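You operate a simulated robot arm through the tools that you are given. There is no shell and no other tool. Be economical: measure what you need, move in short steps, check, and stop when the job is done.

You run a simulated robot arm. Do the job below in one go: nothing can be reset, and whatever is moved stays where it is left.

JOB
Get the extractor pulling over the silver jig, blow the swarf into the silver pan, then switch it off.
Fine: swing the arm over the jig, pull the yellow duct slide open and put the black switch on before blowing; leave arm and slide so. Where these are worked on the way, their far stop is far enough and under half their travel is too little: black switch.

Only the result counts: the job must be done as asked and must still hold three seconds after the hand-in. Knocking over, shifting, dropping, spilling or breaking anything else fails it.

ROBOT AND FRAMES
A 7-joint arm with a four-finger gripper on a trunk, on a base that drives. Base frame: it is fixed to the floor where the robot stands at the start and does not move with it; the origin is under the middle of the robot, x ahead of it, y to its left, z up; the surface under the hand at the start is at about z = 880. Units: mm, rad, N and s.
Its first joint turns from -1.204 to 3.002 rad. Places, roughly: black switch [1200, -500, 800]; extractor arm [900, -100, 1200]; left latch [1100, -500, 200]; right latch [1300, -600, 200]; right switch handle [900, 200, 1400]; silver jig [600, 100, 900]; white lever [700, 0, 1000]; yellow duct slide [1300, -100, 1000]. Payload 3.67 kg.
The tool frame sits at the grasp point between the pads (the TCP): z along the fingers, y along the line on which they close. The tips reach 28 mm beyond it. The gripper opens to 112 mm. The gripper's body begins 73 mm behind the TCP.
Orientation is told as [roll, pitch, yaw] about the base's x, y, z axes, in that order, counted from this pose: with the fingers straight down and closing along the base's y, the tool's x points along the base's -x, its y along +y and its z along -z.

CONTROLS
- The arm moves only by the tool send_rows. Its argument "deltas" is a list of rows, each a list of 7 numbers: the shift along the base's x, y, z in mm, then the turn, a rotation vector about the base's x, y, z in rad, then the closure in counts, from 0 (fully open) to 255 (shut). In form: [[dx, dy, dz, rx, ry, rz, claw], ...]. A call has 1 to 10 rows; each row is the pose to reach, as a shift and turn from the pose commanded when the call began. Each row takes 0.2 s and may step no farther than 50 mm and 0.15 rad from the row before; otherwise, or with a gripper value out of range, the whole call is refused. A pose out of reach is approached as far as the arm can. The call stops where the force on the tool passes 40 N (or 10 N more than at its start, if that is more) or the arm is blocked; 0.2 s more then pass. The fingers move at their own pace and stop on an object; they squeeze with about 31 N. The grip force told is the motor's: it shows also when the fingers shut on nothing. Time passes only in rows, and 0.2 s behind the last, so rows that repeat a pose let the fingers close. It gives the time, the measured TCP pose, the force on the tool (base axes), the opening and the grip force at its end, in the units of the frame above (readings bear some noise), with the torque about the TCP (base axes, N m) and any sound that the robot's microphone picked up, and new pictures: "pictures" is both (left out), scene, wrist or none.
- Cameras (640 x 400 px; columns grow to the right, rows downward): "scene" is now at [136.8, -6.4, 1454.9]; the picture's right is [0.05, -1.00, -0.00], its down [-0.64, -0.03, -0.76] and it looks along [0.76, 0.04, -0.64] (base axes); focal length 214 px, centre (320, 200). "wrist" rides on the gripper at [60, -18, -104] in the tool frame; the picture's right is [0.29, 0.96, 0.00], its down [-0.80, 0.24, -0.55] and it looks along [-0.53, 0.16, 0.83] (tool axes); focal length 234 px, centre (320, 200). There is no depth. A picture from a camera that has moved, and an enlarged one, comes with that camera's place and axes in the base frame and with its lens. The place of the scene camera against the robot may be out by one fixed shift of up to 25 mm in any direction.
- move_column(by): slides the trunk up (or, below 0, down) by that many mm; the arm and the scene camera ride with it, the base frame stays. It gives what a move gives, with no picture.
- steer(legs): drives the robot by 1 to 6 legs, each [ahead, turn to the left] in mm and rad, along the robot's own axes; the way and the turn of a leg run together, so that a leg with both is an arc; at most 1500 mm and 3.142 rad a leg. The arm and the cameras ride along, it lands a little off, and it stops where it bumps. It gives what a move gives, and a new picture of the scene camera.
- turn_head(pan, tilt): turns the head with the scene camera to pan (to the left, within 1.501 rad either way) and tilt (down, from -0.506 to 1.204), counted from straight ahead of the robot. It gives what a move gives, and a new picture of the scene camera.
- enlarge(camera, box): a new picture of the part [left, top, right, bottom] of that camera's present view, enlarged. No time passes.
- hand_in(): hands the job in; it is judged then, once.

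Go step by step. Nothing tells you exact positions but the pictures and the camera data: compare them with the known pose of the tool, close in by small moves and look again before you grip or let go. The budget is 120 turns and 260 pictures, counting those below and the enlarged ones. Unless the task says otherwise, let go and move clear before handing in, and close with one line.

The tools are called after "Emit:" as name(argument=value, ...) on one line, values as JSON. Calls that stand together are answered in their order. send_rows: Moves the arm, as the interface text tells. Its arguments: {"type":"object","properties":{"deltas":{"type":"array"},"pictures":{"type":"string","enum":["both","scene","wrist","none"]}},"required":["deltas"]} The other tools are called the same way: move_column (by) slides the trunk up or down; steer (legs) drives the base; turn_head (pan, tilt) turns the head that bears the scene camera; enlarge (camera, box) takes an enlarged picture of a part of a camera's view; hand_in () hands the job in.

At the start:

```text
time_s: 0.0
tool_pos: [624.3, -121.3, 1300.8]
orientation: [0.001, -0.002, 0.001]
ft_force: [0.6, -0.8, 0.0]
wrist_torque: [0.04, 0.0, 0.02]
width: 112.2
gripper_force: 0.1
trunk travel left (down, up): [-575.0, 265.0]
robot x, y, heading: [-5.0, 0.8, 0.0]
head pan, tilt: [0.047, 0.7]
```

scene: 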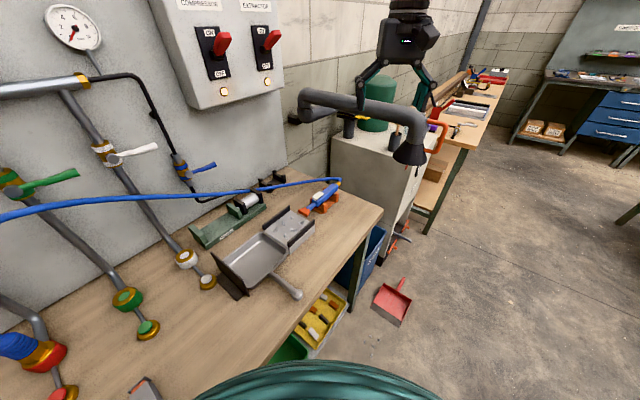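
wrist: 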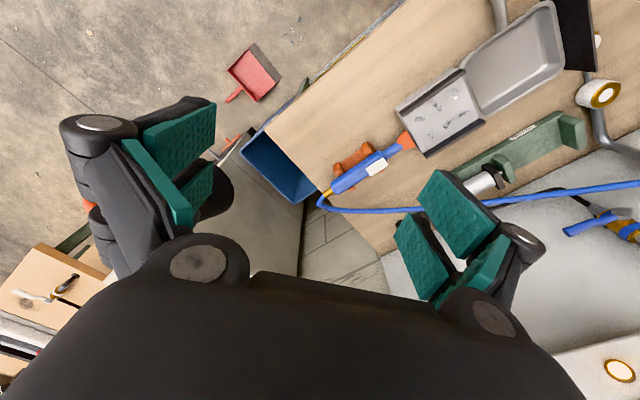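

I see the bench with the silver jig and pan, a blow gun in an orange holder, the compressor/extractor switches on the panel, and the extractor with its arm beyond. I'll enlarge the key parts first.

Emit:
enlarge(camera="scene", box=[270, 40, 470, 250])

Emit:
enlarge(camera="scene", box=[0, 0, 300, 190])

Emit:
enlarge(camera="scene", box=[160, 150, 400, 310])

Emit:
enlarge(camera="wrist", box=[300, 0, 640, 260])

```text
1.90 times, centred on (370, 145) of scene
camera zoom: at [136.8, -6.4, 1454.9], right [0.05, -1.0, 0.0], down [-0.64, -0.03, -0.76], along [0.76, 0.04, -0.64], focal length 408 px, centre (225, 305)
```

zoom: 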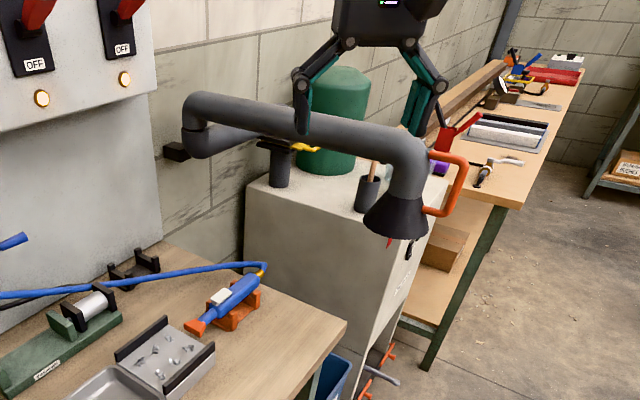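

```text
2.11 times, centred on (150, 95) of scene
camera zoom: at [136.8, -6.4, 1454.9], right [0.05, -1.0, 0.0], down [-0.64, -0.03, -0.76], along [0.76, 0.04, -0.64], focal length 452 px, centre (678, 421)
```

zoom: 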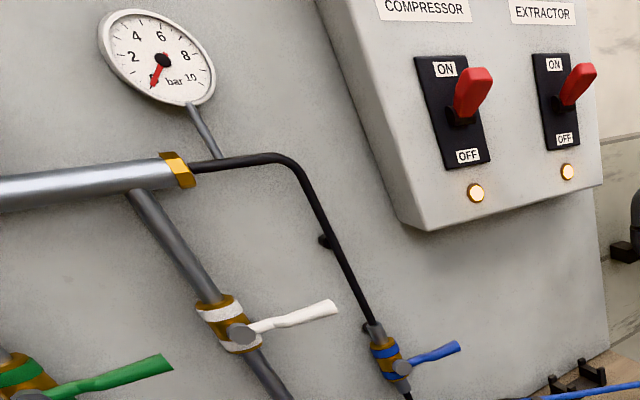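

```text
2.50 times, centred on (280, 230) of scene
camera zoom: at [136.8, -6.4, 1454.9], right [0.05, -1.0, 0.0], down [-0.64, -0.03, -0.76], along [0.76, 0.04, -0.64], focal length 536 px, centre (420, 125)
```

zoom: 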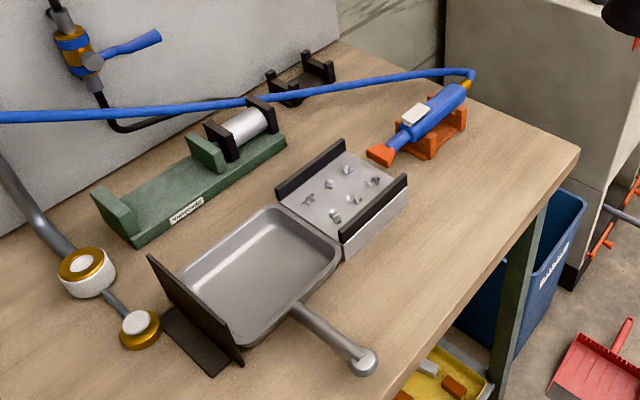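

```text
1.54 times, centred on (470, 130) of wrist
camera zoom: at [564.4, -140.0, 1405.6], right [-0.29, 0.96, 0.0], down [0.8, 0.24, 0.55], along [0.53, 0.16, -0.83], focal length 360 px, centre (89, 308)
```

zoom: 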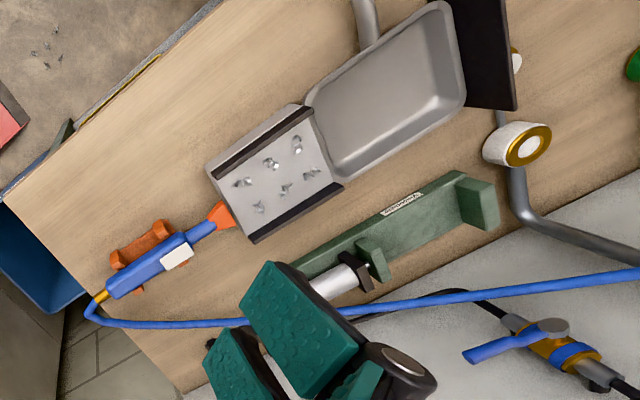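

The valves, trigger and switches need a closer look, as does the extractor's front. I'll turn the head toward the extractor.

Emit:
turn_head(pan=-0.35, tilt=0.5)

Emit:
enlarge(camera="scene", box=[160, 100, 360, 225])

Emit:
turn_head(pan=0.5, tilt=0.2)

Emit:
enlarge(camera="scene", box=[300, 60, 460, 220])

```text
time_s: 0.9
tool_pos: [624.1, -121.5, 1300.8]
orientation: [-0.001, 0.001, -0.001]
ft_force: [-0.5, -0.2, -0.2]
wrist_torque: [-0.06, 0.04, 0.01]
width: 112.0
gripper_force: 0.1
trunk travel left (down, up): [-575.0, 265.0]
robot x, y, heading: [2.6, 1.0, 0.0]
head pan, tilt: [-0.351, 0.499]
camera scene: at [137.4, -41.7, 1472.6], right [-0.34, -0.94, 0.0], down [-0.45, 0.16, -0.88], along [0.82, -0.3, -0.48], focal length 214 px, centre (320, 200)
```

scene: 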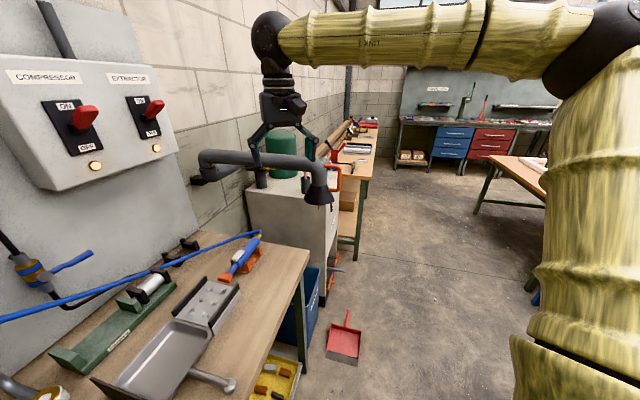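

```text
3.20 times, centred on (260, 162) of scene
camera zoom: at [137.4, -41.7, 1472.6], right [-0.34, -0.94, 0.0], down [-0.45, 0.16, -0.88], along [0.82, -0.3, -0.48], focal length 686 px, centre (512, 320)
```

zoom: 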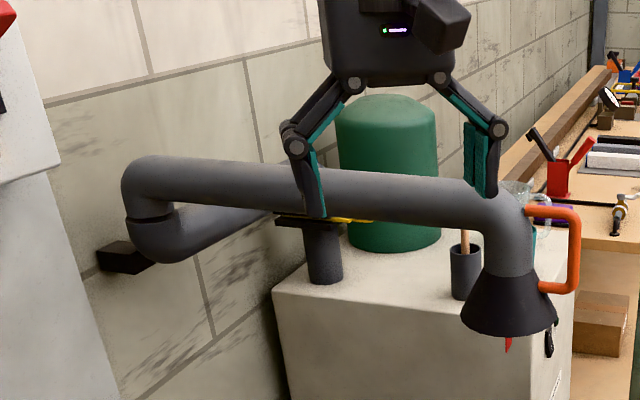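

```text
time_s: 2.0
tool_pos: [624.2, -122.4, 1301.0]
orientation: [0.001, 0.0, 0.001]
ft_force: [0.1, -0.6, -0.1]
wrist_torque: [-0.01, 0.01, 0.03]
width: 111.9
gripper_force: 0.0
trunk travel left (down, up): [-575.0, 265.0]
robot x, y, heading: [-0.8, -0.7, 0.001]
head pan, tilt: [0.499, 0.201]
camera scene: at [133.8, 34.0, 1500.3], right [0.48, -0.88, 0.0], down [-0.18, -0.1, -0.98], along [0.86, 0.47, -0.2], focal length 214 px, centre (320, 200)
```

scene: 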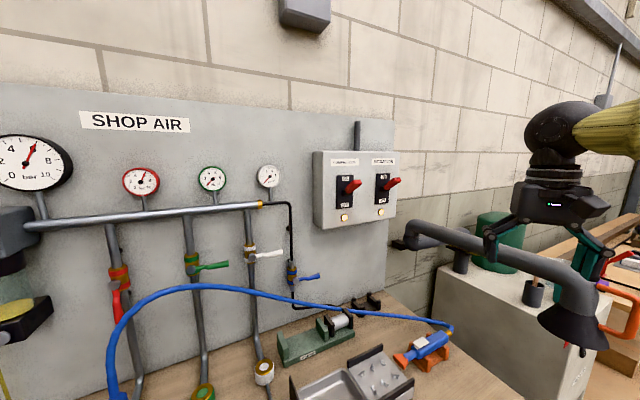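

```text
2.50 times, centred on (380, 140) of scene
camera zoom: at [133.8, 34.0, 1500.3], right [0.48, -0.88, 0.0], down [-0.18, -0.1, -0.98], along [0.86, 0.47, -0.2], focal length 536 px, centre (170, 350)
```

zoom: 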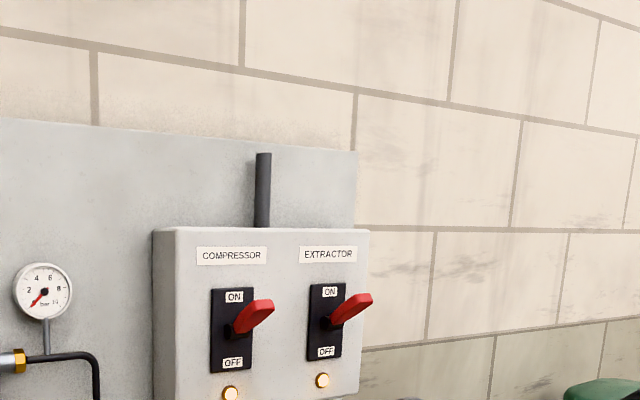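

Emit:
enlarge(camera="scene", box=[0, 100, 320, 300])

Emit:
turn_head(pan=0.75, tilt=0.75)

```text
2.00 times, centred on (160, 200) of scene
camera zoom: at [133.8, 34.0, 1500.3], right [0.48, -0.88, 0.0], down [-0.18, -0.1, -0.98], along [0.86, 0.47, -0.2], focal length 429 px, centre (640, 200)
```

zoom: 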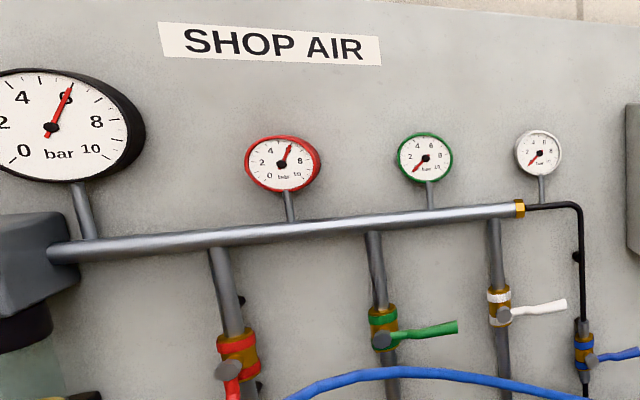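

```text
time_s: 3.0
tool_pos: [624.7, -122.5, 1300.1]
orientation: [-0.001, 0.0, 0.001]
ft_force: [-0.7, 0.5, 1.0]
wrist_torque: [0.01, 0.01, 0.0]
width: 112.1
gripper_force: 0.0
trunk travel left (down, up): [-575.0, 265.0]
robot x, y, heading: [-0.5, 0.5, -0.001]
head pan, tilt: [0.75, 0.75]
camera scene: at [112.6, 46.0, 1450.8], right [0.68, -0.73, 0.0], down [-0.5, -0.46, -0.73], along [0.54, 0.5, -0.68], focal length 214 px, centre (320, 200)
```

scene: 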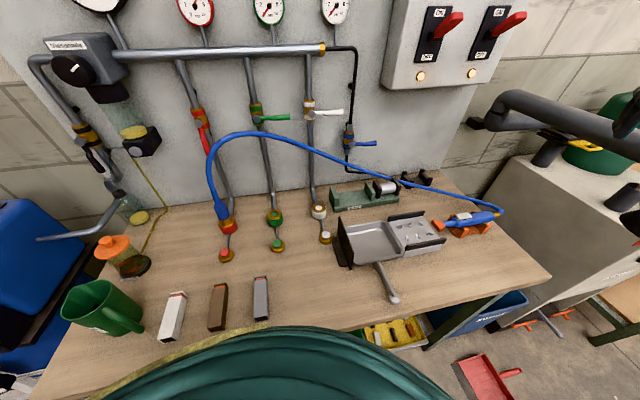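

Red line holds 6 bar and feeds the gun; the extractor isolator looks ON. I'll move the hand so the wrist camera sees the hood handle, and turn the head to it too.

Emit:
send_rows(deltas=[[-20, -40, 10, 0, 0, 0, 0], [-40, -80, 20, 0, 0, 0, 0], [-60, -120, 30, 0, 0, 0, 0], [-80, -160, 40, 0, 0, 0, 0], [-100, -190, 50, 0, 0, 0, 0]], pictures="wrist")

Emit:
turn_head(pan=-0.2, tilt=0.5)

Emit:
enlarge(camera="scene", box=[220, 100, 420, 225])

```text
time_s: 4.2
tool_pos: [523.2, -312.0, 1347.8]
orientation: [0.003, -0.001, 0.0]
ft_force: [-1.0, -1.4, -0.3]
wrist_torque: [0.04, -0.01, 0.02]
width: 112.0
gripper_force: 0.1
trunk travel left (down, up): [-575.0, 265.0]
robot x, y, heading: [-2.5, -0.2, 0.002]
head pan, tilt: [0.75, 0.75]
camera wrist: at [462.7, -329.8, 1453.5], right [-0.29, 0.96, 0.0], down [0.8, 0.24, 0.56], along [0.53, 0.16, -0.83], focal length 234 px, centre (320, 200)
```

wrist: 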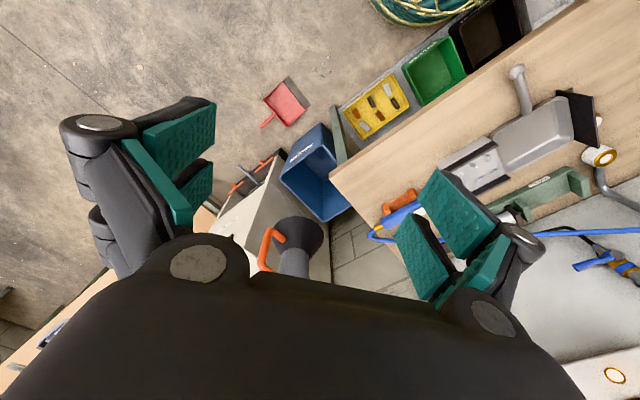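

```text
time_s: 5.4
tool_pos: [523.9, -308.3, 1348.1]
orientation: [0.001, 0.001, -0.001]
ft_force: [0.1, 0.4, 0.1]
wrist_torque: [-0.03, -0.02, 0.03]
width: 112.1
gripper_force: 0.0
trunk travel left (down, up): [-575.0, 265.0]
robot x, y, heading: [0.6, 1.1, 0.003]
head pan, tilt: [-0.201, 0.499]
camera scene: at [141.0, -28.8, 1472.7], right [-0.2, -0.98, 0.0], down [-0.47, 0.1, -0.88], along [0.86, -0.17, -0.48], focal length 214 px, centre (320, 200)
```

scene: 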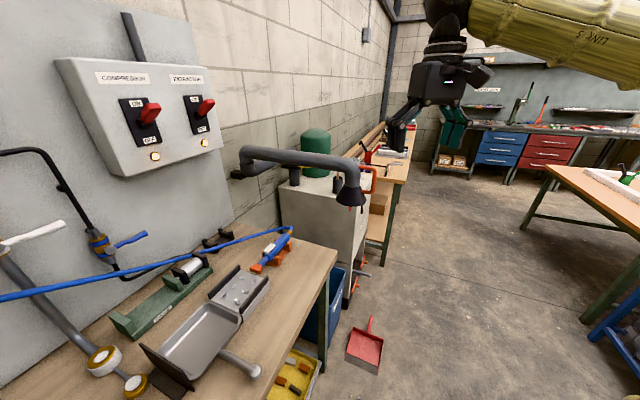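

```text
3.20 times, centred on (320, 162) of scene
camera zoom: at [141.0, -28.8, 1472.7], right [-0.2, -0.98, 0.0], down [-0.47, 0.1, -0.88], along [0.86, -0.17, -0.48], focal length 686 px, centre (320, 320)
```

zoom: 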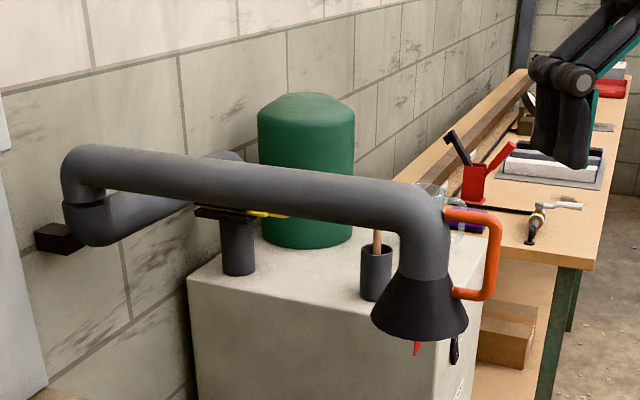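

Emit:
enlarge(camera="wrist", box=[220, 190, 360, 290])

```text
4.00 times, centred on (290, 240) of wrist
camera zoom: at [464.2, -327.7, 1453.4], right [-0.29, 0.96, 0.0], down [0.8, 0.24, 0.55], along [0.53, 0.16, -0.83], focal length 937 px, centre (440, 40)
```

zoom: 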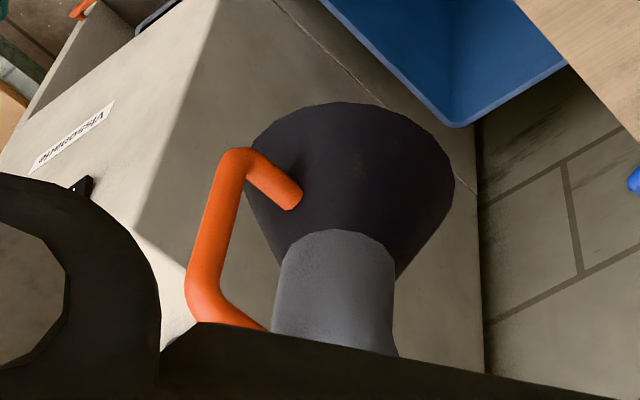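

Triangulated: handle's vertical bar is about (751, -335), z 1138–1216; arm pivot near (999, 94), radius about 420. I'll turn the gripper to straddle the handle and hover above it.

Emit:
send_rows(deltas=[[30, -10, 10, 0, 0, 0.14, 60], [60, -15, 20, 0, 0, 0.28, 60], [95, -20, 20, 0, 0, 0.42, 60], [130, -25, 20, 0, 0, 0.56, 60], [160, -28, 10, 0, 0, 0.7, 60], [190, -30, 0, 0, 0, 0.84, 60], [205, -35, -20, 0, 0, 0.92, 60]])

Emit:
enlarge(camera="scene", box=[220, 60, 420, 225])

```text
time_s: 7.0
tool_pos: [648.1, -256.9, 1290.6]
orientation: [0.002, -0.017, 0.874]
ft_force: [0.0, -0.7, 0.6]
wrist_torque: [0.06, -0.01, 0.0]
width: 86.0
gripper_force: 0.0
out of reach, approached as far as the arm can: row 5, 6, 7
trunk travel left (down, up): [-575.0, 265.0]
robot x, y, heading: [0.9, -1.3, -0.004]
head pan, tilt: [-0.201, 0.499]
camera scene: at [140.6, -29.9, 1472.8], right [-0.2, -0.98, 0.0], down [-0.47, 0.1, -0.88], along [0.86, -0.18, -0.48], focal length 214 px, centre (320, 200)
camera wrist: at [622.2, -316.7, 1393.6], right [-0.92, 0.39, 0.0], down [0.32, 0.76, 0.57], along [0.23, 0.52, -0.82], focal length 234 px, centre (320, 200)
```

scene: 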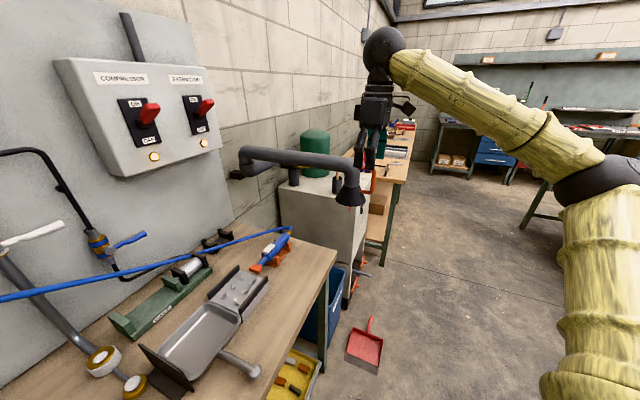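
wrist: 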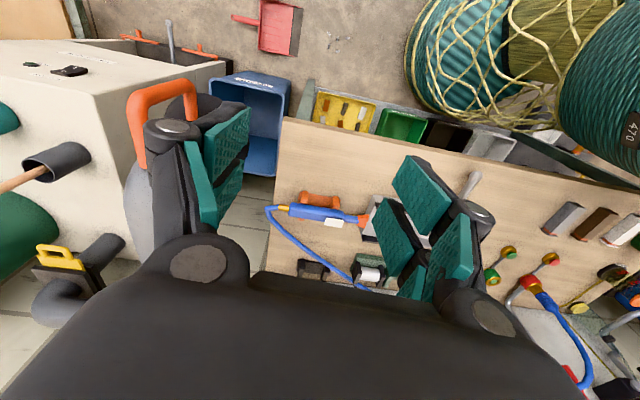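

```text
2.42 times, centred on (320, 142) of scene
camera zoom: at [140.6, -29.9, 1472.8], right [-0.2, -0.98, 0.0], down [-0.47, 0.1, -0.88], along [0.86, -0.18, -0.48], focal length 520 px, centre (320, 339)
```

zoom: 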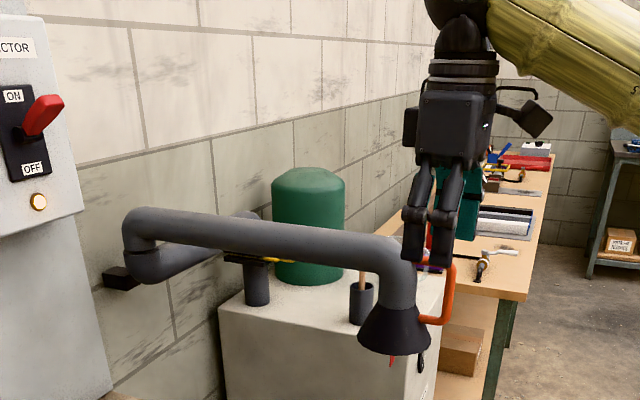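

The reach is short at this height; I'll raise the trunk, then go to the bar at about (758, -334).

Emit:
move_column(by=200)

Emit:
send_rows(deltas=[[20, -15, -40, 0, 0, 0, 60], [40, -30, -80, 0, 0, 0, 60], [60, -50, -120, 0, 0, 0, 60], [80, -65, -150, 0, 0, 0, 60], [110, -77, -180, 0, 0, 0, 60], [110, -77, -190, 0, 0, 0, 60]])

```text
time_s: 9.2
tool_pos: [650.0, -256.1, 1488.4]
orientation: [0.0, -0.016, 0.877]
ft_force: [0.3, -0.1, 0.6]
wrist_torque: [-0.01, -0.01, -0.01]
width: 85.7
gripper_force: 0.0
trunk travel left (down, up): [-775.0, 65.0]
robot x, y, heading: [-1.3, 0.4, 0.0]
head pan, tilt: [-0.201, 0.499]
```

```text
time_s: 10.6
tool_pos: [682.8, -264.1, 1321.8]
orientation: [0.0, -0.016, 0.87]
ft_force: [0.1, -0.2, -0.1]
wrist_torque: [0.02, 0.01, 0.0]
width: 85.6
gripper_force: 0.0
out of reach, approached as far as the arm can: row 1, 2, 3, 4, 5, 6
trunk travel left (down, up): [-775.0, 65.0]
robot x, y, heading: [-1.8, 0.6, 0.004]
head pan, tilt: [-0.201, 0.499]
camera scene: at [141.0, -28.7, 1672.7], right [-0.2, -0.98, 0.0], down [-0.47, 0.1, -0.88], along [0.86, -0.17, -0.48], focal length 214 px, centre (320, 200)
camera wrist: at [657.4, -322.9, 1427.4], right [-0.92, 0.4, 0.0], down [0.33, 0.76, 0.57], along [0.23, 0.52, -0.82], focal length 234 px, centre (320, 200)
```

scene: 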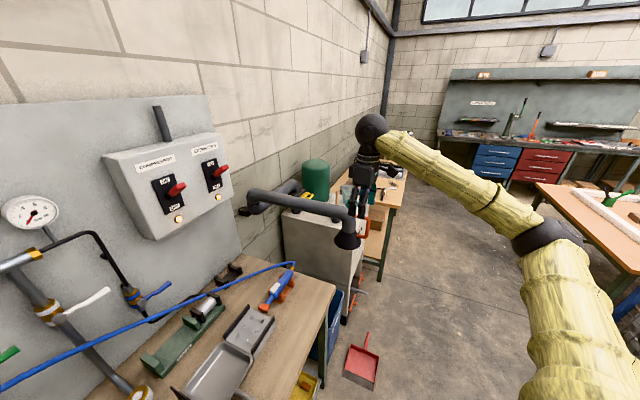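
wrist: 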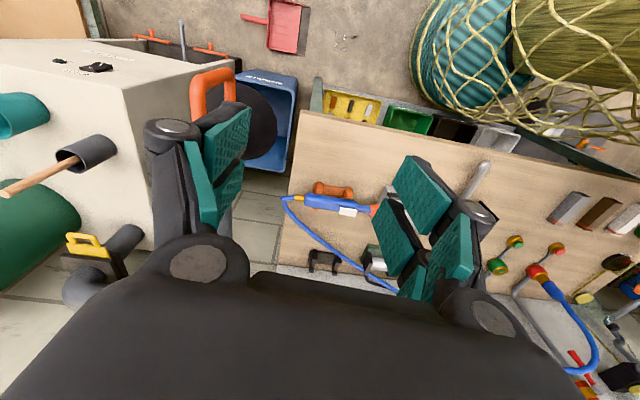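

Arm is out of reach from here, so I'll lift clear and drive along the bench (turn right ~0.58, ahead 300).

Emit:
send_rows(deltas=[[-40, 10, 30, 0, 0, 0, 60], [-80, 20, 50, 0, 0, 0, 60], [-120, 30, 60, 0, 0, 0, 60], [-160, 40, 60, 0, 0, 0, 60]], pictures="none")

Emit:
steer(legs=[[0, -0.58], [300, 0]])

```text
refused: row 1 steps farther than a row can; nothing moved
```

```text
time_s: 14.2
tool_pos: [672.7, -761.1, 1322.1]
orientation: [0.001, -0.015, 0.282]
ft_force: [1.0, 0.3, 0.7]
wrist_torque: [0.03, 0.05, 0.01]
width: 85.7
gripper_force: 0.0
trunk travel left (down, up): [-775.0, 65.0]
robot x, y, heading: [247.1, -166.6, -0.576]
head pan, tilt: [-0.201, 0.499]
camera scene: at [353.1, -271.3, 1672.7], right [-0.7, -0.71, 0.0], down [-0.34, 0.34, -0.88], along [0.63, -0.61, -0.48], focal length 214 px, centre (320, 200)
```

scene: 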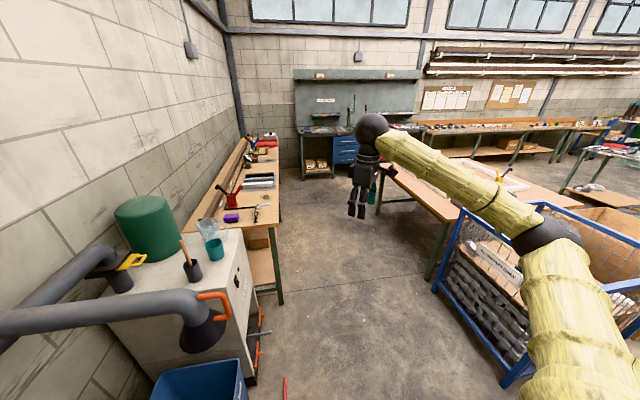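

Drive went well. Now I'll bring the hand over the handle.

Emit:
send_rows(deltas=[[-10, 40, 10, 0, 0, 0.1, 60], [-20, 85, 20, 0, 0, 0.2, 60], [-20, 130, 20, 0, 0, 0.3, 60], [-10, 175, 20, 0, 0, 0.4, 60], [0, 220, 20, 0, 0, 0.5, 60], [15, 265, 20, 0, 0, 0.5, 60], [30, 310, 20, 0, 0, 0.5, 60], [45, 350, 20, 0, 0, 0.5, 60]])

Emit:
turn_head(pan=0.3, tilt=0.75)

```text
time_s: 16.0
tool_pos: [716.8, -405.2, 1347.5]
orientation: [-0.003, -0.009, 0.784]
ft_force: [0.3, 0.1, 0.2]
wrist_torque: [-0.03, 0.01, 0.01]
width: 85.5
gripper_force: 0.1
trunk travel left (down, up): [-775.0, 65.0]
robot x, y, heading: [244.3, -164.2, -0.578]
head pan, tilt: [-0.201, 0.499]
camera scene: at [355.1, -262.9, 1672.7], right [-0.7, -0.71, 0.0], down [-0.34, 0.33, -0.88], along [0.63, -0.62, -0.48], focal length 214 px, centre (320, 200)
camera wrist: at [687.4, -460.9, 1451.7], right [-0.88, 0.48, -0.01], down [0.39, 0.73, 0.56], along [0.27, 0.49, -0.83], focal length 234 px, centre (320, 200)
```

scene: 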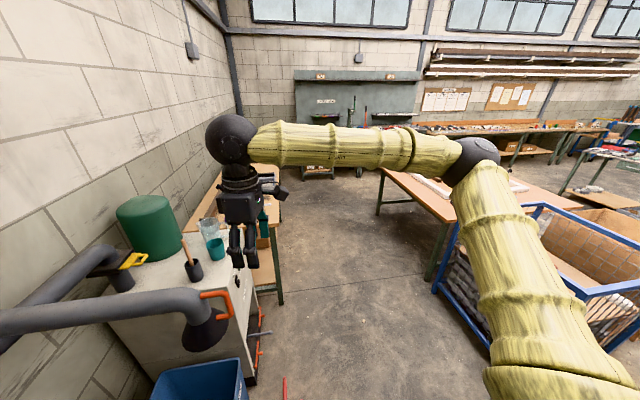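
wrist: 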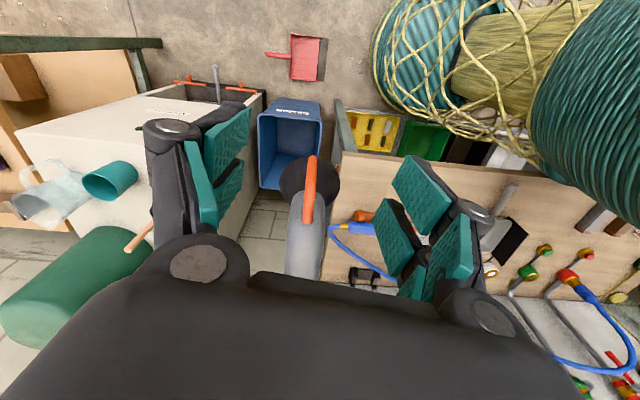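

```text
time_s: 17.0
tool_pos: [718.9, -407.6, 1346.7]
orientation: [-0.004, -0.012, 0.783]
ft_force: [-0.1, 0.1, 0.9]
wrist_torque: [0.02, 0.02, 0.01]
width: 85.8
gripper_force: 0.1
trunk travel left (down, up): [-775.0, 65.0]
robot x, y, heading: [246.6, -167.2, -0.577]
head pan, tilt: [0.3, 0.75]
camera scene: at [369.3, -224.4, 1650.8], right [-0.27, -0.96, 0.0], down [-0.66, 0.19, -0.73], along [0.7, -0.2, -0.68], focal length 214 px, centre (320, 200)
```

scene: 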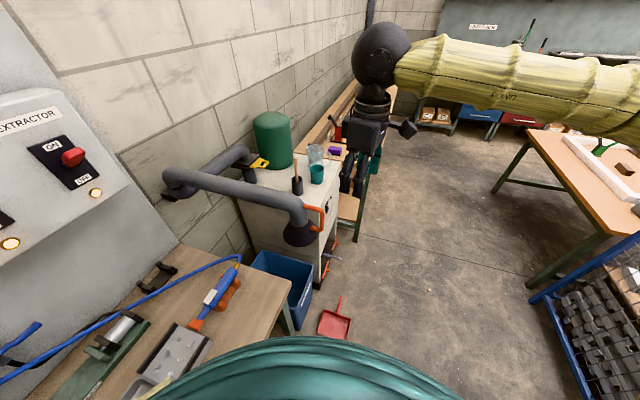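

The handle plane is edge-on in the wrist view; bar at about (762, -342). I'll move over it and descend straddling it.

Emit:
send_rows(deltas=[[25, 35, 0, 0, 0, 0.06, 60], [45, 68, -10, 0, 0, 0.12, 60], [45, 68, -55, 0, 0, 0.12, 60], [45, 68, -100, 0, 0, 0.12, 60], [45, 68, -146, 0, 0, 0.12, 60]])

Emit:
enlarge(camera="scene", box=[230, 120, 430, 260])

```text
time_s: 18.2
tool_pos: [758.9, -339.6, 1196.8]
orientation: [-0.002, -0.014, 0.903]
ft_force: [0.4, -0.8, -0.7]
wrist_torque: [0.02, 0.01, 0.03]
width: 85.6
gripper_force: 0.1
trunk travel left (down, up): [-775.0, 65.0]
robot x, y, heading: [246.5, -162.2, -0.575]
head pan, tilt: [0.3, 0.75]
camera scene: at [369.7, -226.5, 1650.7], right [-0.27, -0.96, 0.0], down [-0.66, 0.19, -0.73], along [0.7, -0.2, -0.68], focal length 214 px, centre (320, 200)
camera wrist: at [735.7, -398.6, 1301.6], right [-0.93, 0.37, -0.01], down [0.3, 0.77, 0.56], along [0.21, 0.52, -0.83], focal length 234 px, centre (320, 200)
```

scene: 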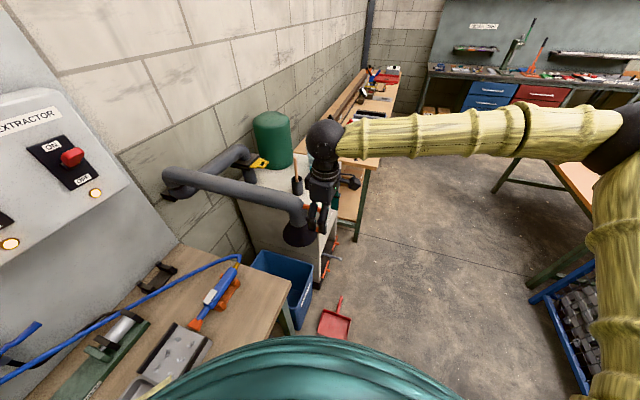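
wrist: 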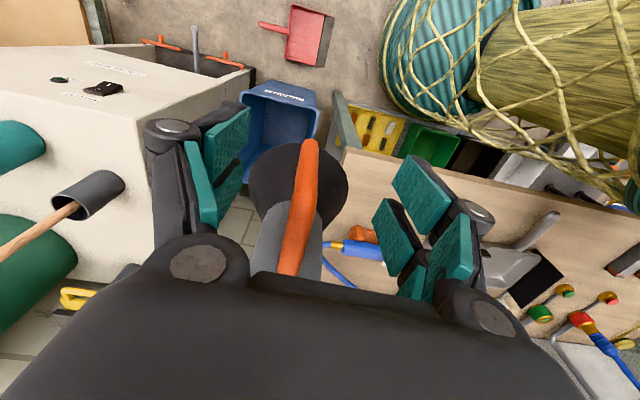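

```text
2.86 times, centred on (330, 190) of scene
camera zoom: at [369.7, -226.5, 1650.7], right [-0.27, -0.96, 0.0], down [-0.66, 0.19, -0.73], along [0.7, -0.2, -0.68], focal length 613 px, centre (291, 229)
```

zoom: 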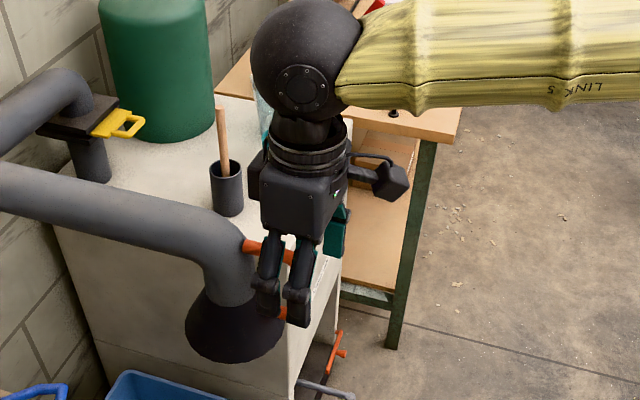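

The fingers straddle the bar. I'll cage it (not fully gripped) and swing clockwise ~20° first, watching the forces.

Emit:
send_rows(deltas=[[0, 0, 0, 0, 0, 0, 190], [0, 0, 0, 0, 0, 0, 190], [-28, 20, 0, 0, 0, -0.07, 190], [-55, 41, 0, 0, 0, -0.14, 190], [-80, 65, 0, 0, 0, -0.21, 190], [-104, 90, 0, 0, 0, -0.28, 190], [-126, 117, 0, 0, 0, -0.35, 190]])

```text
time_s: 19.8
tool_pos: [636.5, -220.0, 1198.8]
orientation: [-0.004, -0.013, 0.551]
ft_force: [-0.9, -0.5, 0.1]
wrist_torque: [-0.07, -0.01, 0.0]
width: 29.1
gripper_force: 0.7
trunk travel left (down, up): [-775.0, 65.0]
robot x, y, heading: [246.6, -163.6, -0.578]
head pan, tilt: [0.3, 0.75]
camera scene: at [369.1, -222.9, 1650.8], right [-0.27, -0.96, 0.0], down [-0.66, 0.19, -0.73], along [0.7, -0.2, -0.68], focal length 214 px, centre (320, 200)
camera wrist: at [593.6, -267.3, 1303.7], right [-0.75, 0.66, -0.01], down [0.55, 0.62, 0.56], along [0.38, 0.42, -0.83], focal length 234 px, centre (320, 200)
```

scene: 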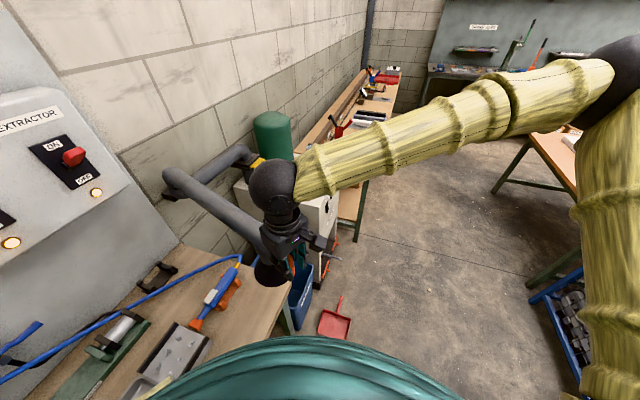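
wrist: 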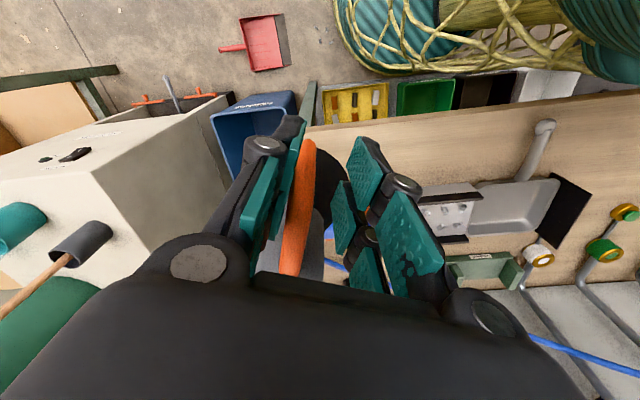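

Emit:
send_rows(deltas=[[-22, 32, 0, 0, 0, -0.0785, 190], [-42, 65, 0, 0, 0, -0.157, 190], [-59, 100, 0, 0, 0, -0.235, 190], [-73, 136, 0, 0, 0, -0.314, 190]])

Emit:
turn_head(pan=0.9, tilt=0.75)

```text
time_s: 20.8
tool_pos: [565.3, -81.2, 1199.8]
orientation: [-0.007, -0.009, 0.237]
ft_force: [0.2, 0.5, 0.1]
wrist_torque: [-0.07, 0.0, 0.01]
width: 28.7
gripper_force: 0.1
trunk travel left (down, up): [-775.0, 65.0]
robot x, y, heading: [247.5, -161.4, -0.578]
head pan, tilt: [0.3, 0.75]
camera scene: at [369.7, -221.5, 1650.8], right [-0.27, -0.96, 0.0], down [-0.66, 0.19, -0.73], along [0.7, -0.2, -0.68], focal length 214 px, centre (320, 200)
camera wrist: at [509.7, -112.2, 1303.7], right [-0.51, 0.86, -0.01], down [0.71, 0.42, 0.56], along [0.49, 0.28, -0.83], focal length 234 px, centre (320, 200)
```

scene: 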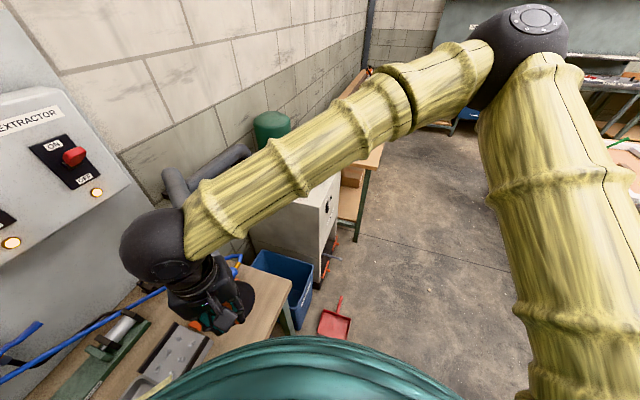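
wrist: 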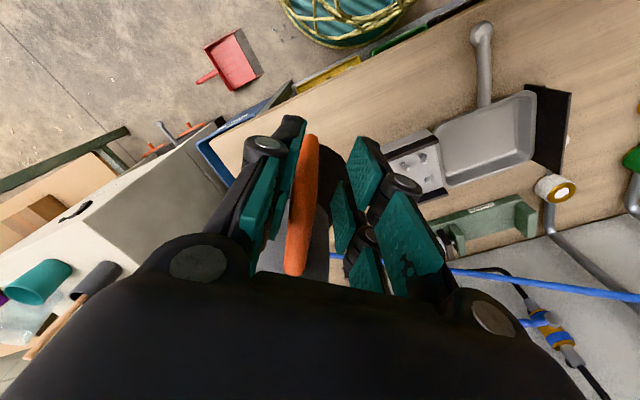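

```text
time_s: 21.8
tool_pos: [564.1, -84.2, 1198.8]
orientation: [-0.003, -0.011, 0.24]
ft_force: [0.9, 0.2, 0.2]
wrist_torque: [0.03, 0.03, -0.01]
width: 28.8
gripper_force: 0.1
trunk travel left (down, up): [-775.0, 65.0]
robot x, y, heading: [246.4, -161.2, -0.58]
head pan, tilt: [0.901, 0.75]
camera scene: at [368.3, -175.5, 1650.7], right [0.32, -0.95, 0.0], down [-0.65, -0.22, -0.73], along [0.69, 0.23, -0.68], focal length 214 px, centre (320, 200)
```

scene: 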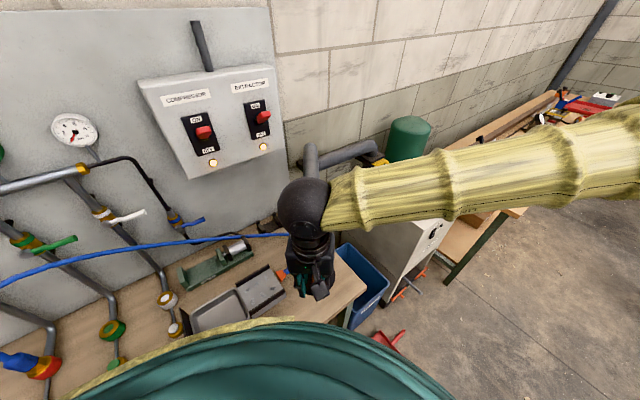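

Emit:
send_rows(deltas=[[-11, 37, 0, 0, 0, -0.0785, 190], [-20, 75, 0, 0, 0, -0.157, 190], [-25, 114, 0, 0, 0, -0.235, 190], [-27, 152, 0, 0, 0, -0.314, 190], [-26, 191, 0, 0, 0, -0.39, 190]])

Emit:
enlarge(camera="scene", box=[140, 160, 380, 320])

```text
time_s: 23.1
tool_pos: [490.6, 115.2, 1235.7]
orientation: [0.366, 0.566, -0.042]
ft_force: [0.6, 0.4, -0.3]
wrist_torque: [-0.05, 0.02, -0.01]
width: 28.5
gripper_force: 0.0
out of reach, approached as far as the arm can: row 4, 5
trunk travel left (down, up): [-775.0, 65.0]
robot x, y, heading: [247.9, -166.7, -0.574]
head pan, tilt: [0.901, 0.75]
stopped in row 5: the arm was blocked; the commanded pose is now the measured one
camera scene: at [368.5, -173.9, 1650.6], right [0.32, -0.95, 0.0], down [-0.65, -0.22, -0.73], along [0.69, 0.23, -0.68], focal length 214 px, centre (320, 200)
camera wrist: at [487.4, 60.7, 1345.4], right [-0.02, 0.89, 0.45], down [1.0, -0.02, 0.08], along [0.08, 0.45, -0.89], focal length 234 px, centre (320, 200)
```

scene: 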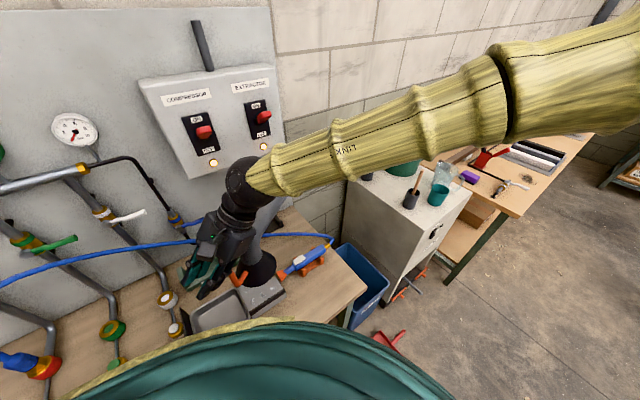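
wrist: 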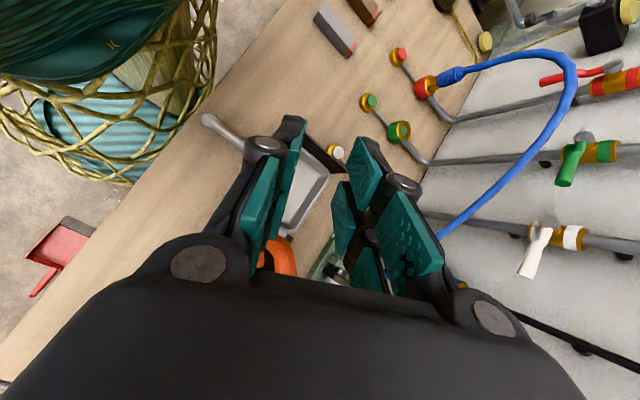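

```text
2.50 times, centred on (260, 240) of scene
camera zoom: at [368.5, -173.9, 1650.6], right [0.32, -0.95, 0.0], down [-0.65, -0.22, -0.73], along [0.69, 0.23, -0.68], focal length 536 px, centre (470, 100)
```

zoom: 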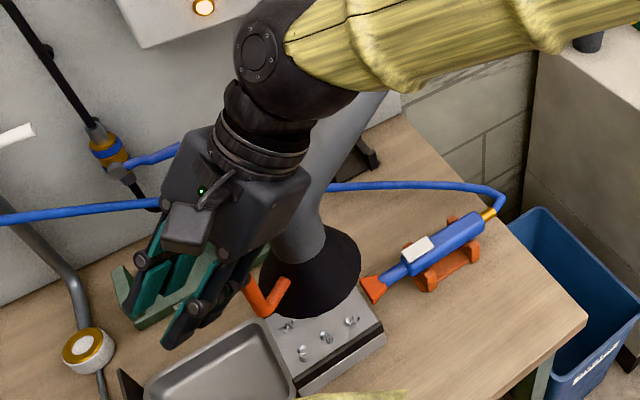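

The hood is now nearly over the jig, but the wrist got contorted near a reach limit. I'll open, lift off the handle and look.

Emit:
send_rows(deltas=[[0, 0, 0, 0, 0, 0, 100], [0, 0, 0, 0, 0, 0, 60], [-10, -5, 25, 0, 0, 0, 60], [-20, -10, 60, 0, 0, 0, 60], [-40, -30, 90, 0, 0, 0, 60], [-50, -60, 120, 0, 0, 0, 60]])

```text
time_s: 24.4
tool_pos: [439.5, 50.7, 1355.1]
orientation: [0.367, 0.565, -0.039]
ft_force: [0.0, -1.1, 0.2]
wrist_torque: [0.05, -0.04, -0.04]
width: 85.5
gripper_force: 0.0
trunk travel left (down, up): [-775.0, 65.0]
robot x, y, heading: [247.2, -162.2, -0.581]
head pan, tilt: [0.901, 0.75]
camera scene: at [368.2, -178.1, 1650.7], right [0.32, -0.95, 0.0], down [-0.65, -0.22, -0.73], along [0.69, 0.23, -0.68], focal length 214 px, centre (320, 200)
camera wrist: at [435.4, -3.8, 1464.2], right [-0.02, 0.9, 0.44], down [1.0, -0.01, 0.08], along [0.08, 0.45, -0.89], focal length 234 px, centre (320, 200)
```

scene: 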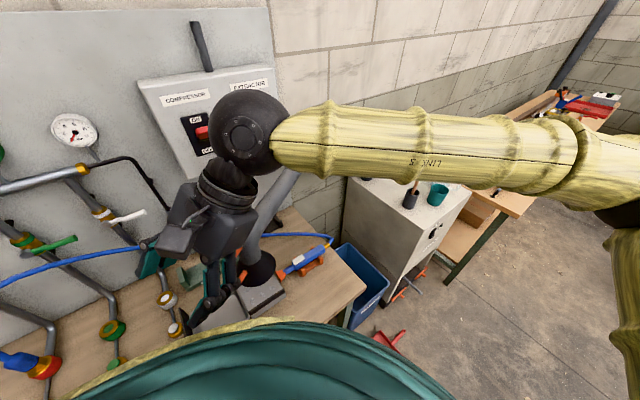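
wrist: 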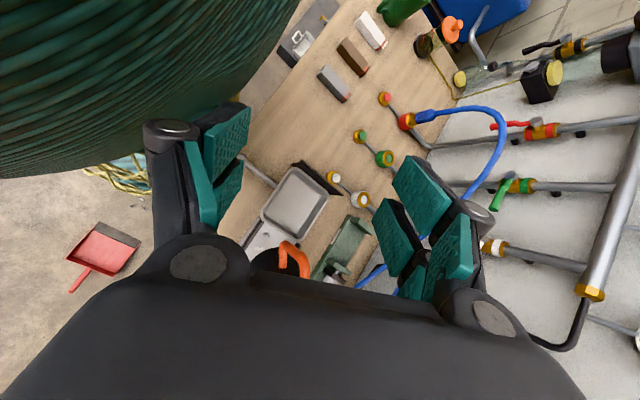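

Emit:
send_rows(deltas=[[0, -35, 20, -0.07, -0.112, 0.02, 60], [5, -75, 30, -0.143, -0.224, 0.04, 60], [10, -115, 30, -0.215, -0.336, 0.06, 60], [20, -155, 30, -0.286, -0.448, 0.08, 60], [30, -195, 30, -0.358, -0.56, 0.104, 60], [50, -240, 30, -0.358, -0.56, 0.104, 60], [70, -285, 30, -0.358, -0.56, 0.104, 60]], pictures="scene")

Emit:
enlarge(camera="scene", box=[140, 160, 380, 320])

```text
time_s: 25.5
tool_pos: [461.4, -96.3, 1387.9]
orientation: [0.097, 0.102, -0.057]
ft_force: [14.9, 35.5, -7.7]
wrist_torque: [-0.37, 0.1, -0.23]
width: 65.2
gripper_force: 0.0
trunk travel left (down, up): [-775.0, 65.0]
robot x, y, heading: [244.6, -164.9, -0.572]
head pan, tilt: [0.901, 0.75]
stopped in row 5: the force on the tool passed its limit at 64 N (the readings are from after the stop); the commanded pose is now the measured one
camera scene: at [367.4, -176.6, 1650.7], right [0.32, -0.95, 0.0], down [-0.65, -0.22, -0.73], along [0.69, 0.23, -0.68], focal length 214 px, centre (320, 200)
```

scene: 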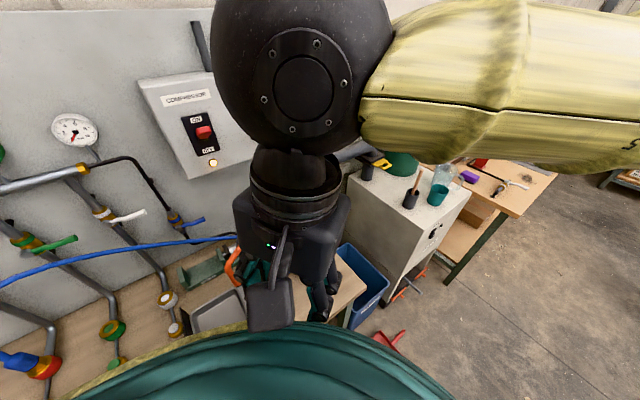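

```text
2.50 times, centred on (260, 240) of scene
camera zoom: at [367.4, -176.6, 1650.7], right [0.32, -0.95, 0.0], down [-0.65, -0.22, -0.73], along [0.69, 0.23, -0.68], focal length 536 px, centre (470, 100)
```

zoom: 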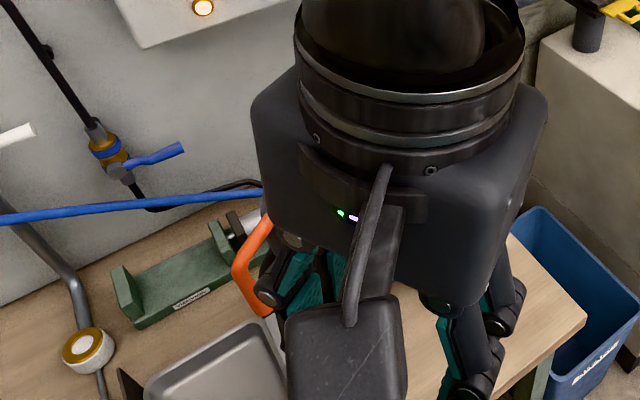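

That was the hand touching the robot's own torso. I'll move away from it (forward) and up.

Emit:
send_rows(deltas=[[30, 20, 20, 0, 0, 0, 60], [70, 30, 40, 0, 0, 0, 60], [110, 20, 60, 0, 0, 0, 60], [150, 0, 70, -0.05, -0.05, 0, 60], [180, -35, 70, -0.097, -0.102, 0.05, 60], [200, -80, 70, -0.097, -0.102, 0.05, 60], [210, -125, 70, -0.097, -0.102, 0.05, 60], [220, -170, 70, -0.097, -0.102, 0.05, 60]], pictures="scene")

Emit:
enlarge(camera="scene", box=[140, 160, 380, 320])

```text
time_s: 27.3
tool_pos: [682.0, -272.8, 1459.2]
orientation: [0.002, -0.003, -0.009]
ft_force: [-0.6, -0.4, 0.6]
wrist_torque: [0.06, -0.04, -0.02]
width: 85.6
gripper_force: 0.1
trunk travel left (down, up): [-775.0, 65.0]
robot x, y, heading: [242.6, -164.5, -0.578]
head pan, tilt: [0.901, 0.75]
camera scene: at [366.6, -180.1, 1650.8], right [0.32, -0.95, 0.0], down [-0.65, -0.21, -0.73], along [0.69, 0.23, -0.68], focal length 214 px, centre (320, 200)
```

scene: 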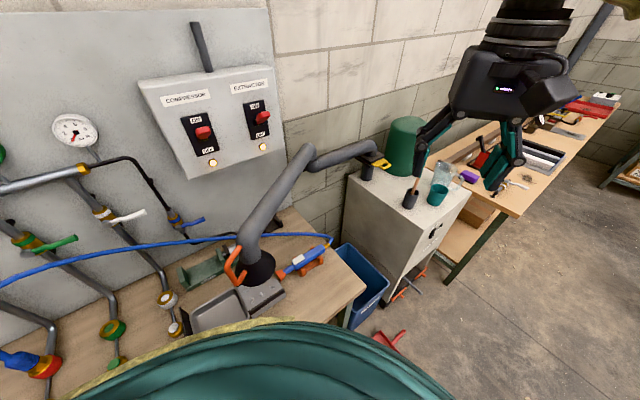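

```text
2.50 times, centred on (260, 240) of scene
camera zoom: at [366.6, -180.1, 1650.8], right [0.32, -0.95, 0.0], down [-0.65, -0.21, -0.73], along [0.69, 0.23, -0.68], focal length 536 px, centre (470, 100)
```

zoom: 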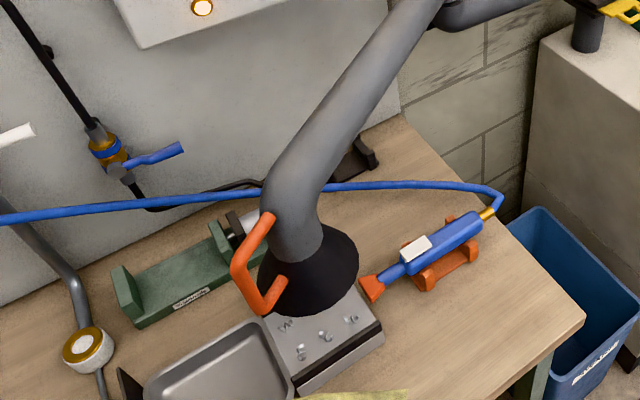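

The hood sits within ~15 mm of the jig's centre; good. Next the slide and switch: drive ahead 230 and look.

Emit:
steer(legs=[[230, 0]])

Emit:
turn_head(pan=0.3, tilt=0.75)

Emit:
enlarge(camera="scene", box=[200, 80, 400, 260])

```text
time_s: 29.0
tool_pos: [871.5, -395.1, 1458.6]
orientation: [0.001, -0.004, -0.017]
ft_force: [-0.1, 0.4, -0.2]
wrist_torque: [-0.04, 0.03, 0.01]
width: 85.4
gripper_force: 0.0
trunk travel left (down, up): [-775.0, 65.0]
robot x, y, heading: [433.0, -289.8, -0.541]
head pan, tilt: [0.901, 0.75]
camera scene: at [554.3, -298.6, 1650.8], right [0.35, -0.94, 0.0], down [-0.64, -0.24, -0.73], along [0.68, 0.26, -0.68], focal length 214 px, centre (320, 200)
```

scene: 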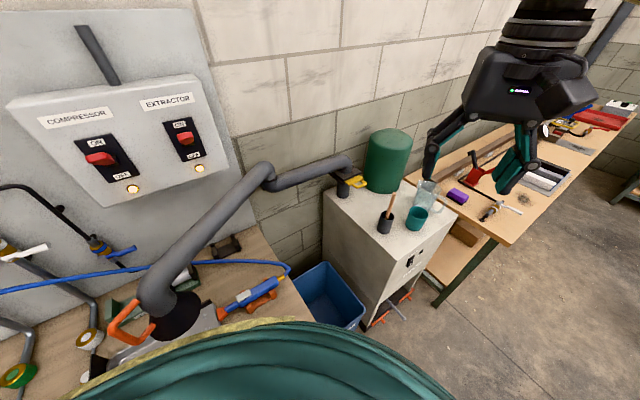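

```text
time_s: 30.0
tool_pos: [872.1, -395.1, 1458.1]
orientation: [0.001, -0.003, -0.016]
ft_force: [-0.1, -0.2, -0.5]
wrist_torque: [0.0, 0.04, -0.01]
width: 85.8
gripper_force: 0.0
trunk travel left (down, up): [-775.0, 65.0]
robot x, y, heading: [434.3, -293.0, -0.541]
head pan, tilt: [0.3, 0.75]
camera scene: at [557.8, -347.9, 1650.7], right [-0.24, -0.97, 0.0], down [-0.66, 0.16, -0.73], along [0.71, -0.17, -0.68], focal length 214 px, centre (320, 200)
```

scene: 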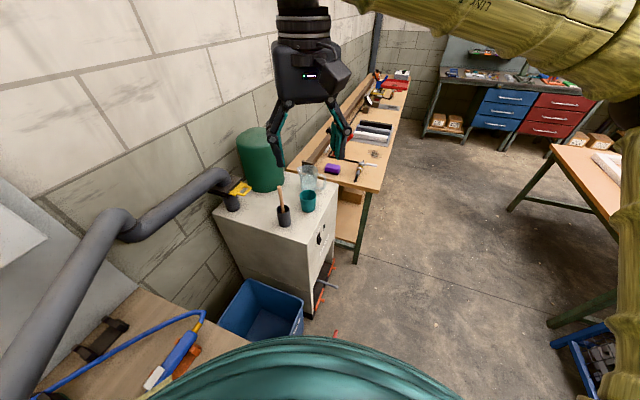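

```text
2.22 times, centred on (300, 170) of scene
camera zoom: at [557.8, -347.9, 1650.7], right [-0.24, -0.97, 0.0], down [-0.66, 0.16, -0.73], along [0.71, -0.17, -0.68], focal length 477 px, centre (364, 267)
```

zoom: 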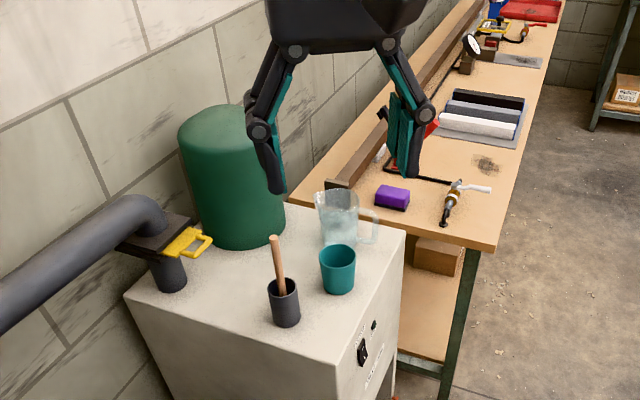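

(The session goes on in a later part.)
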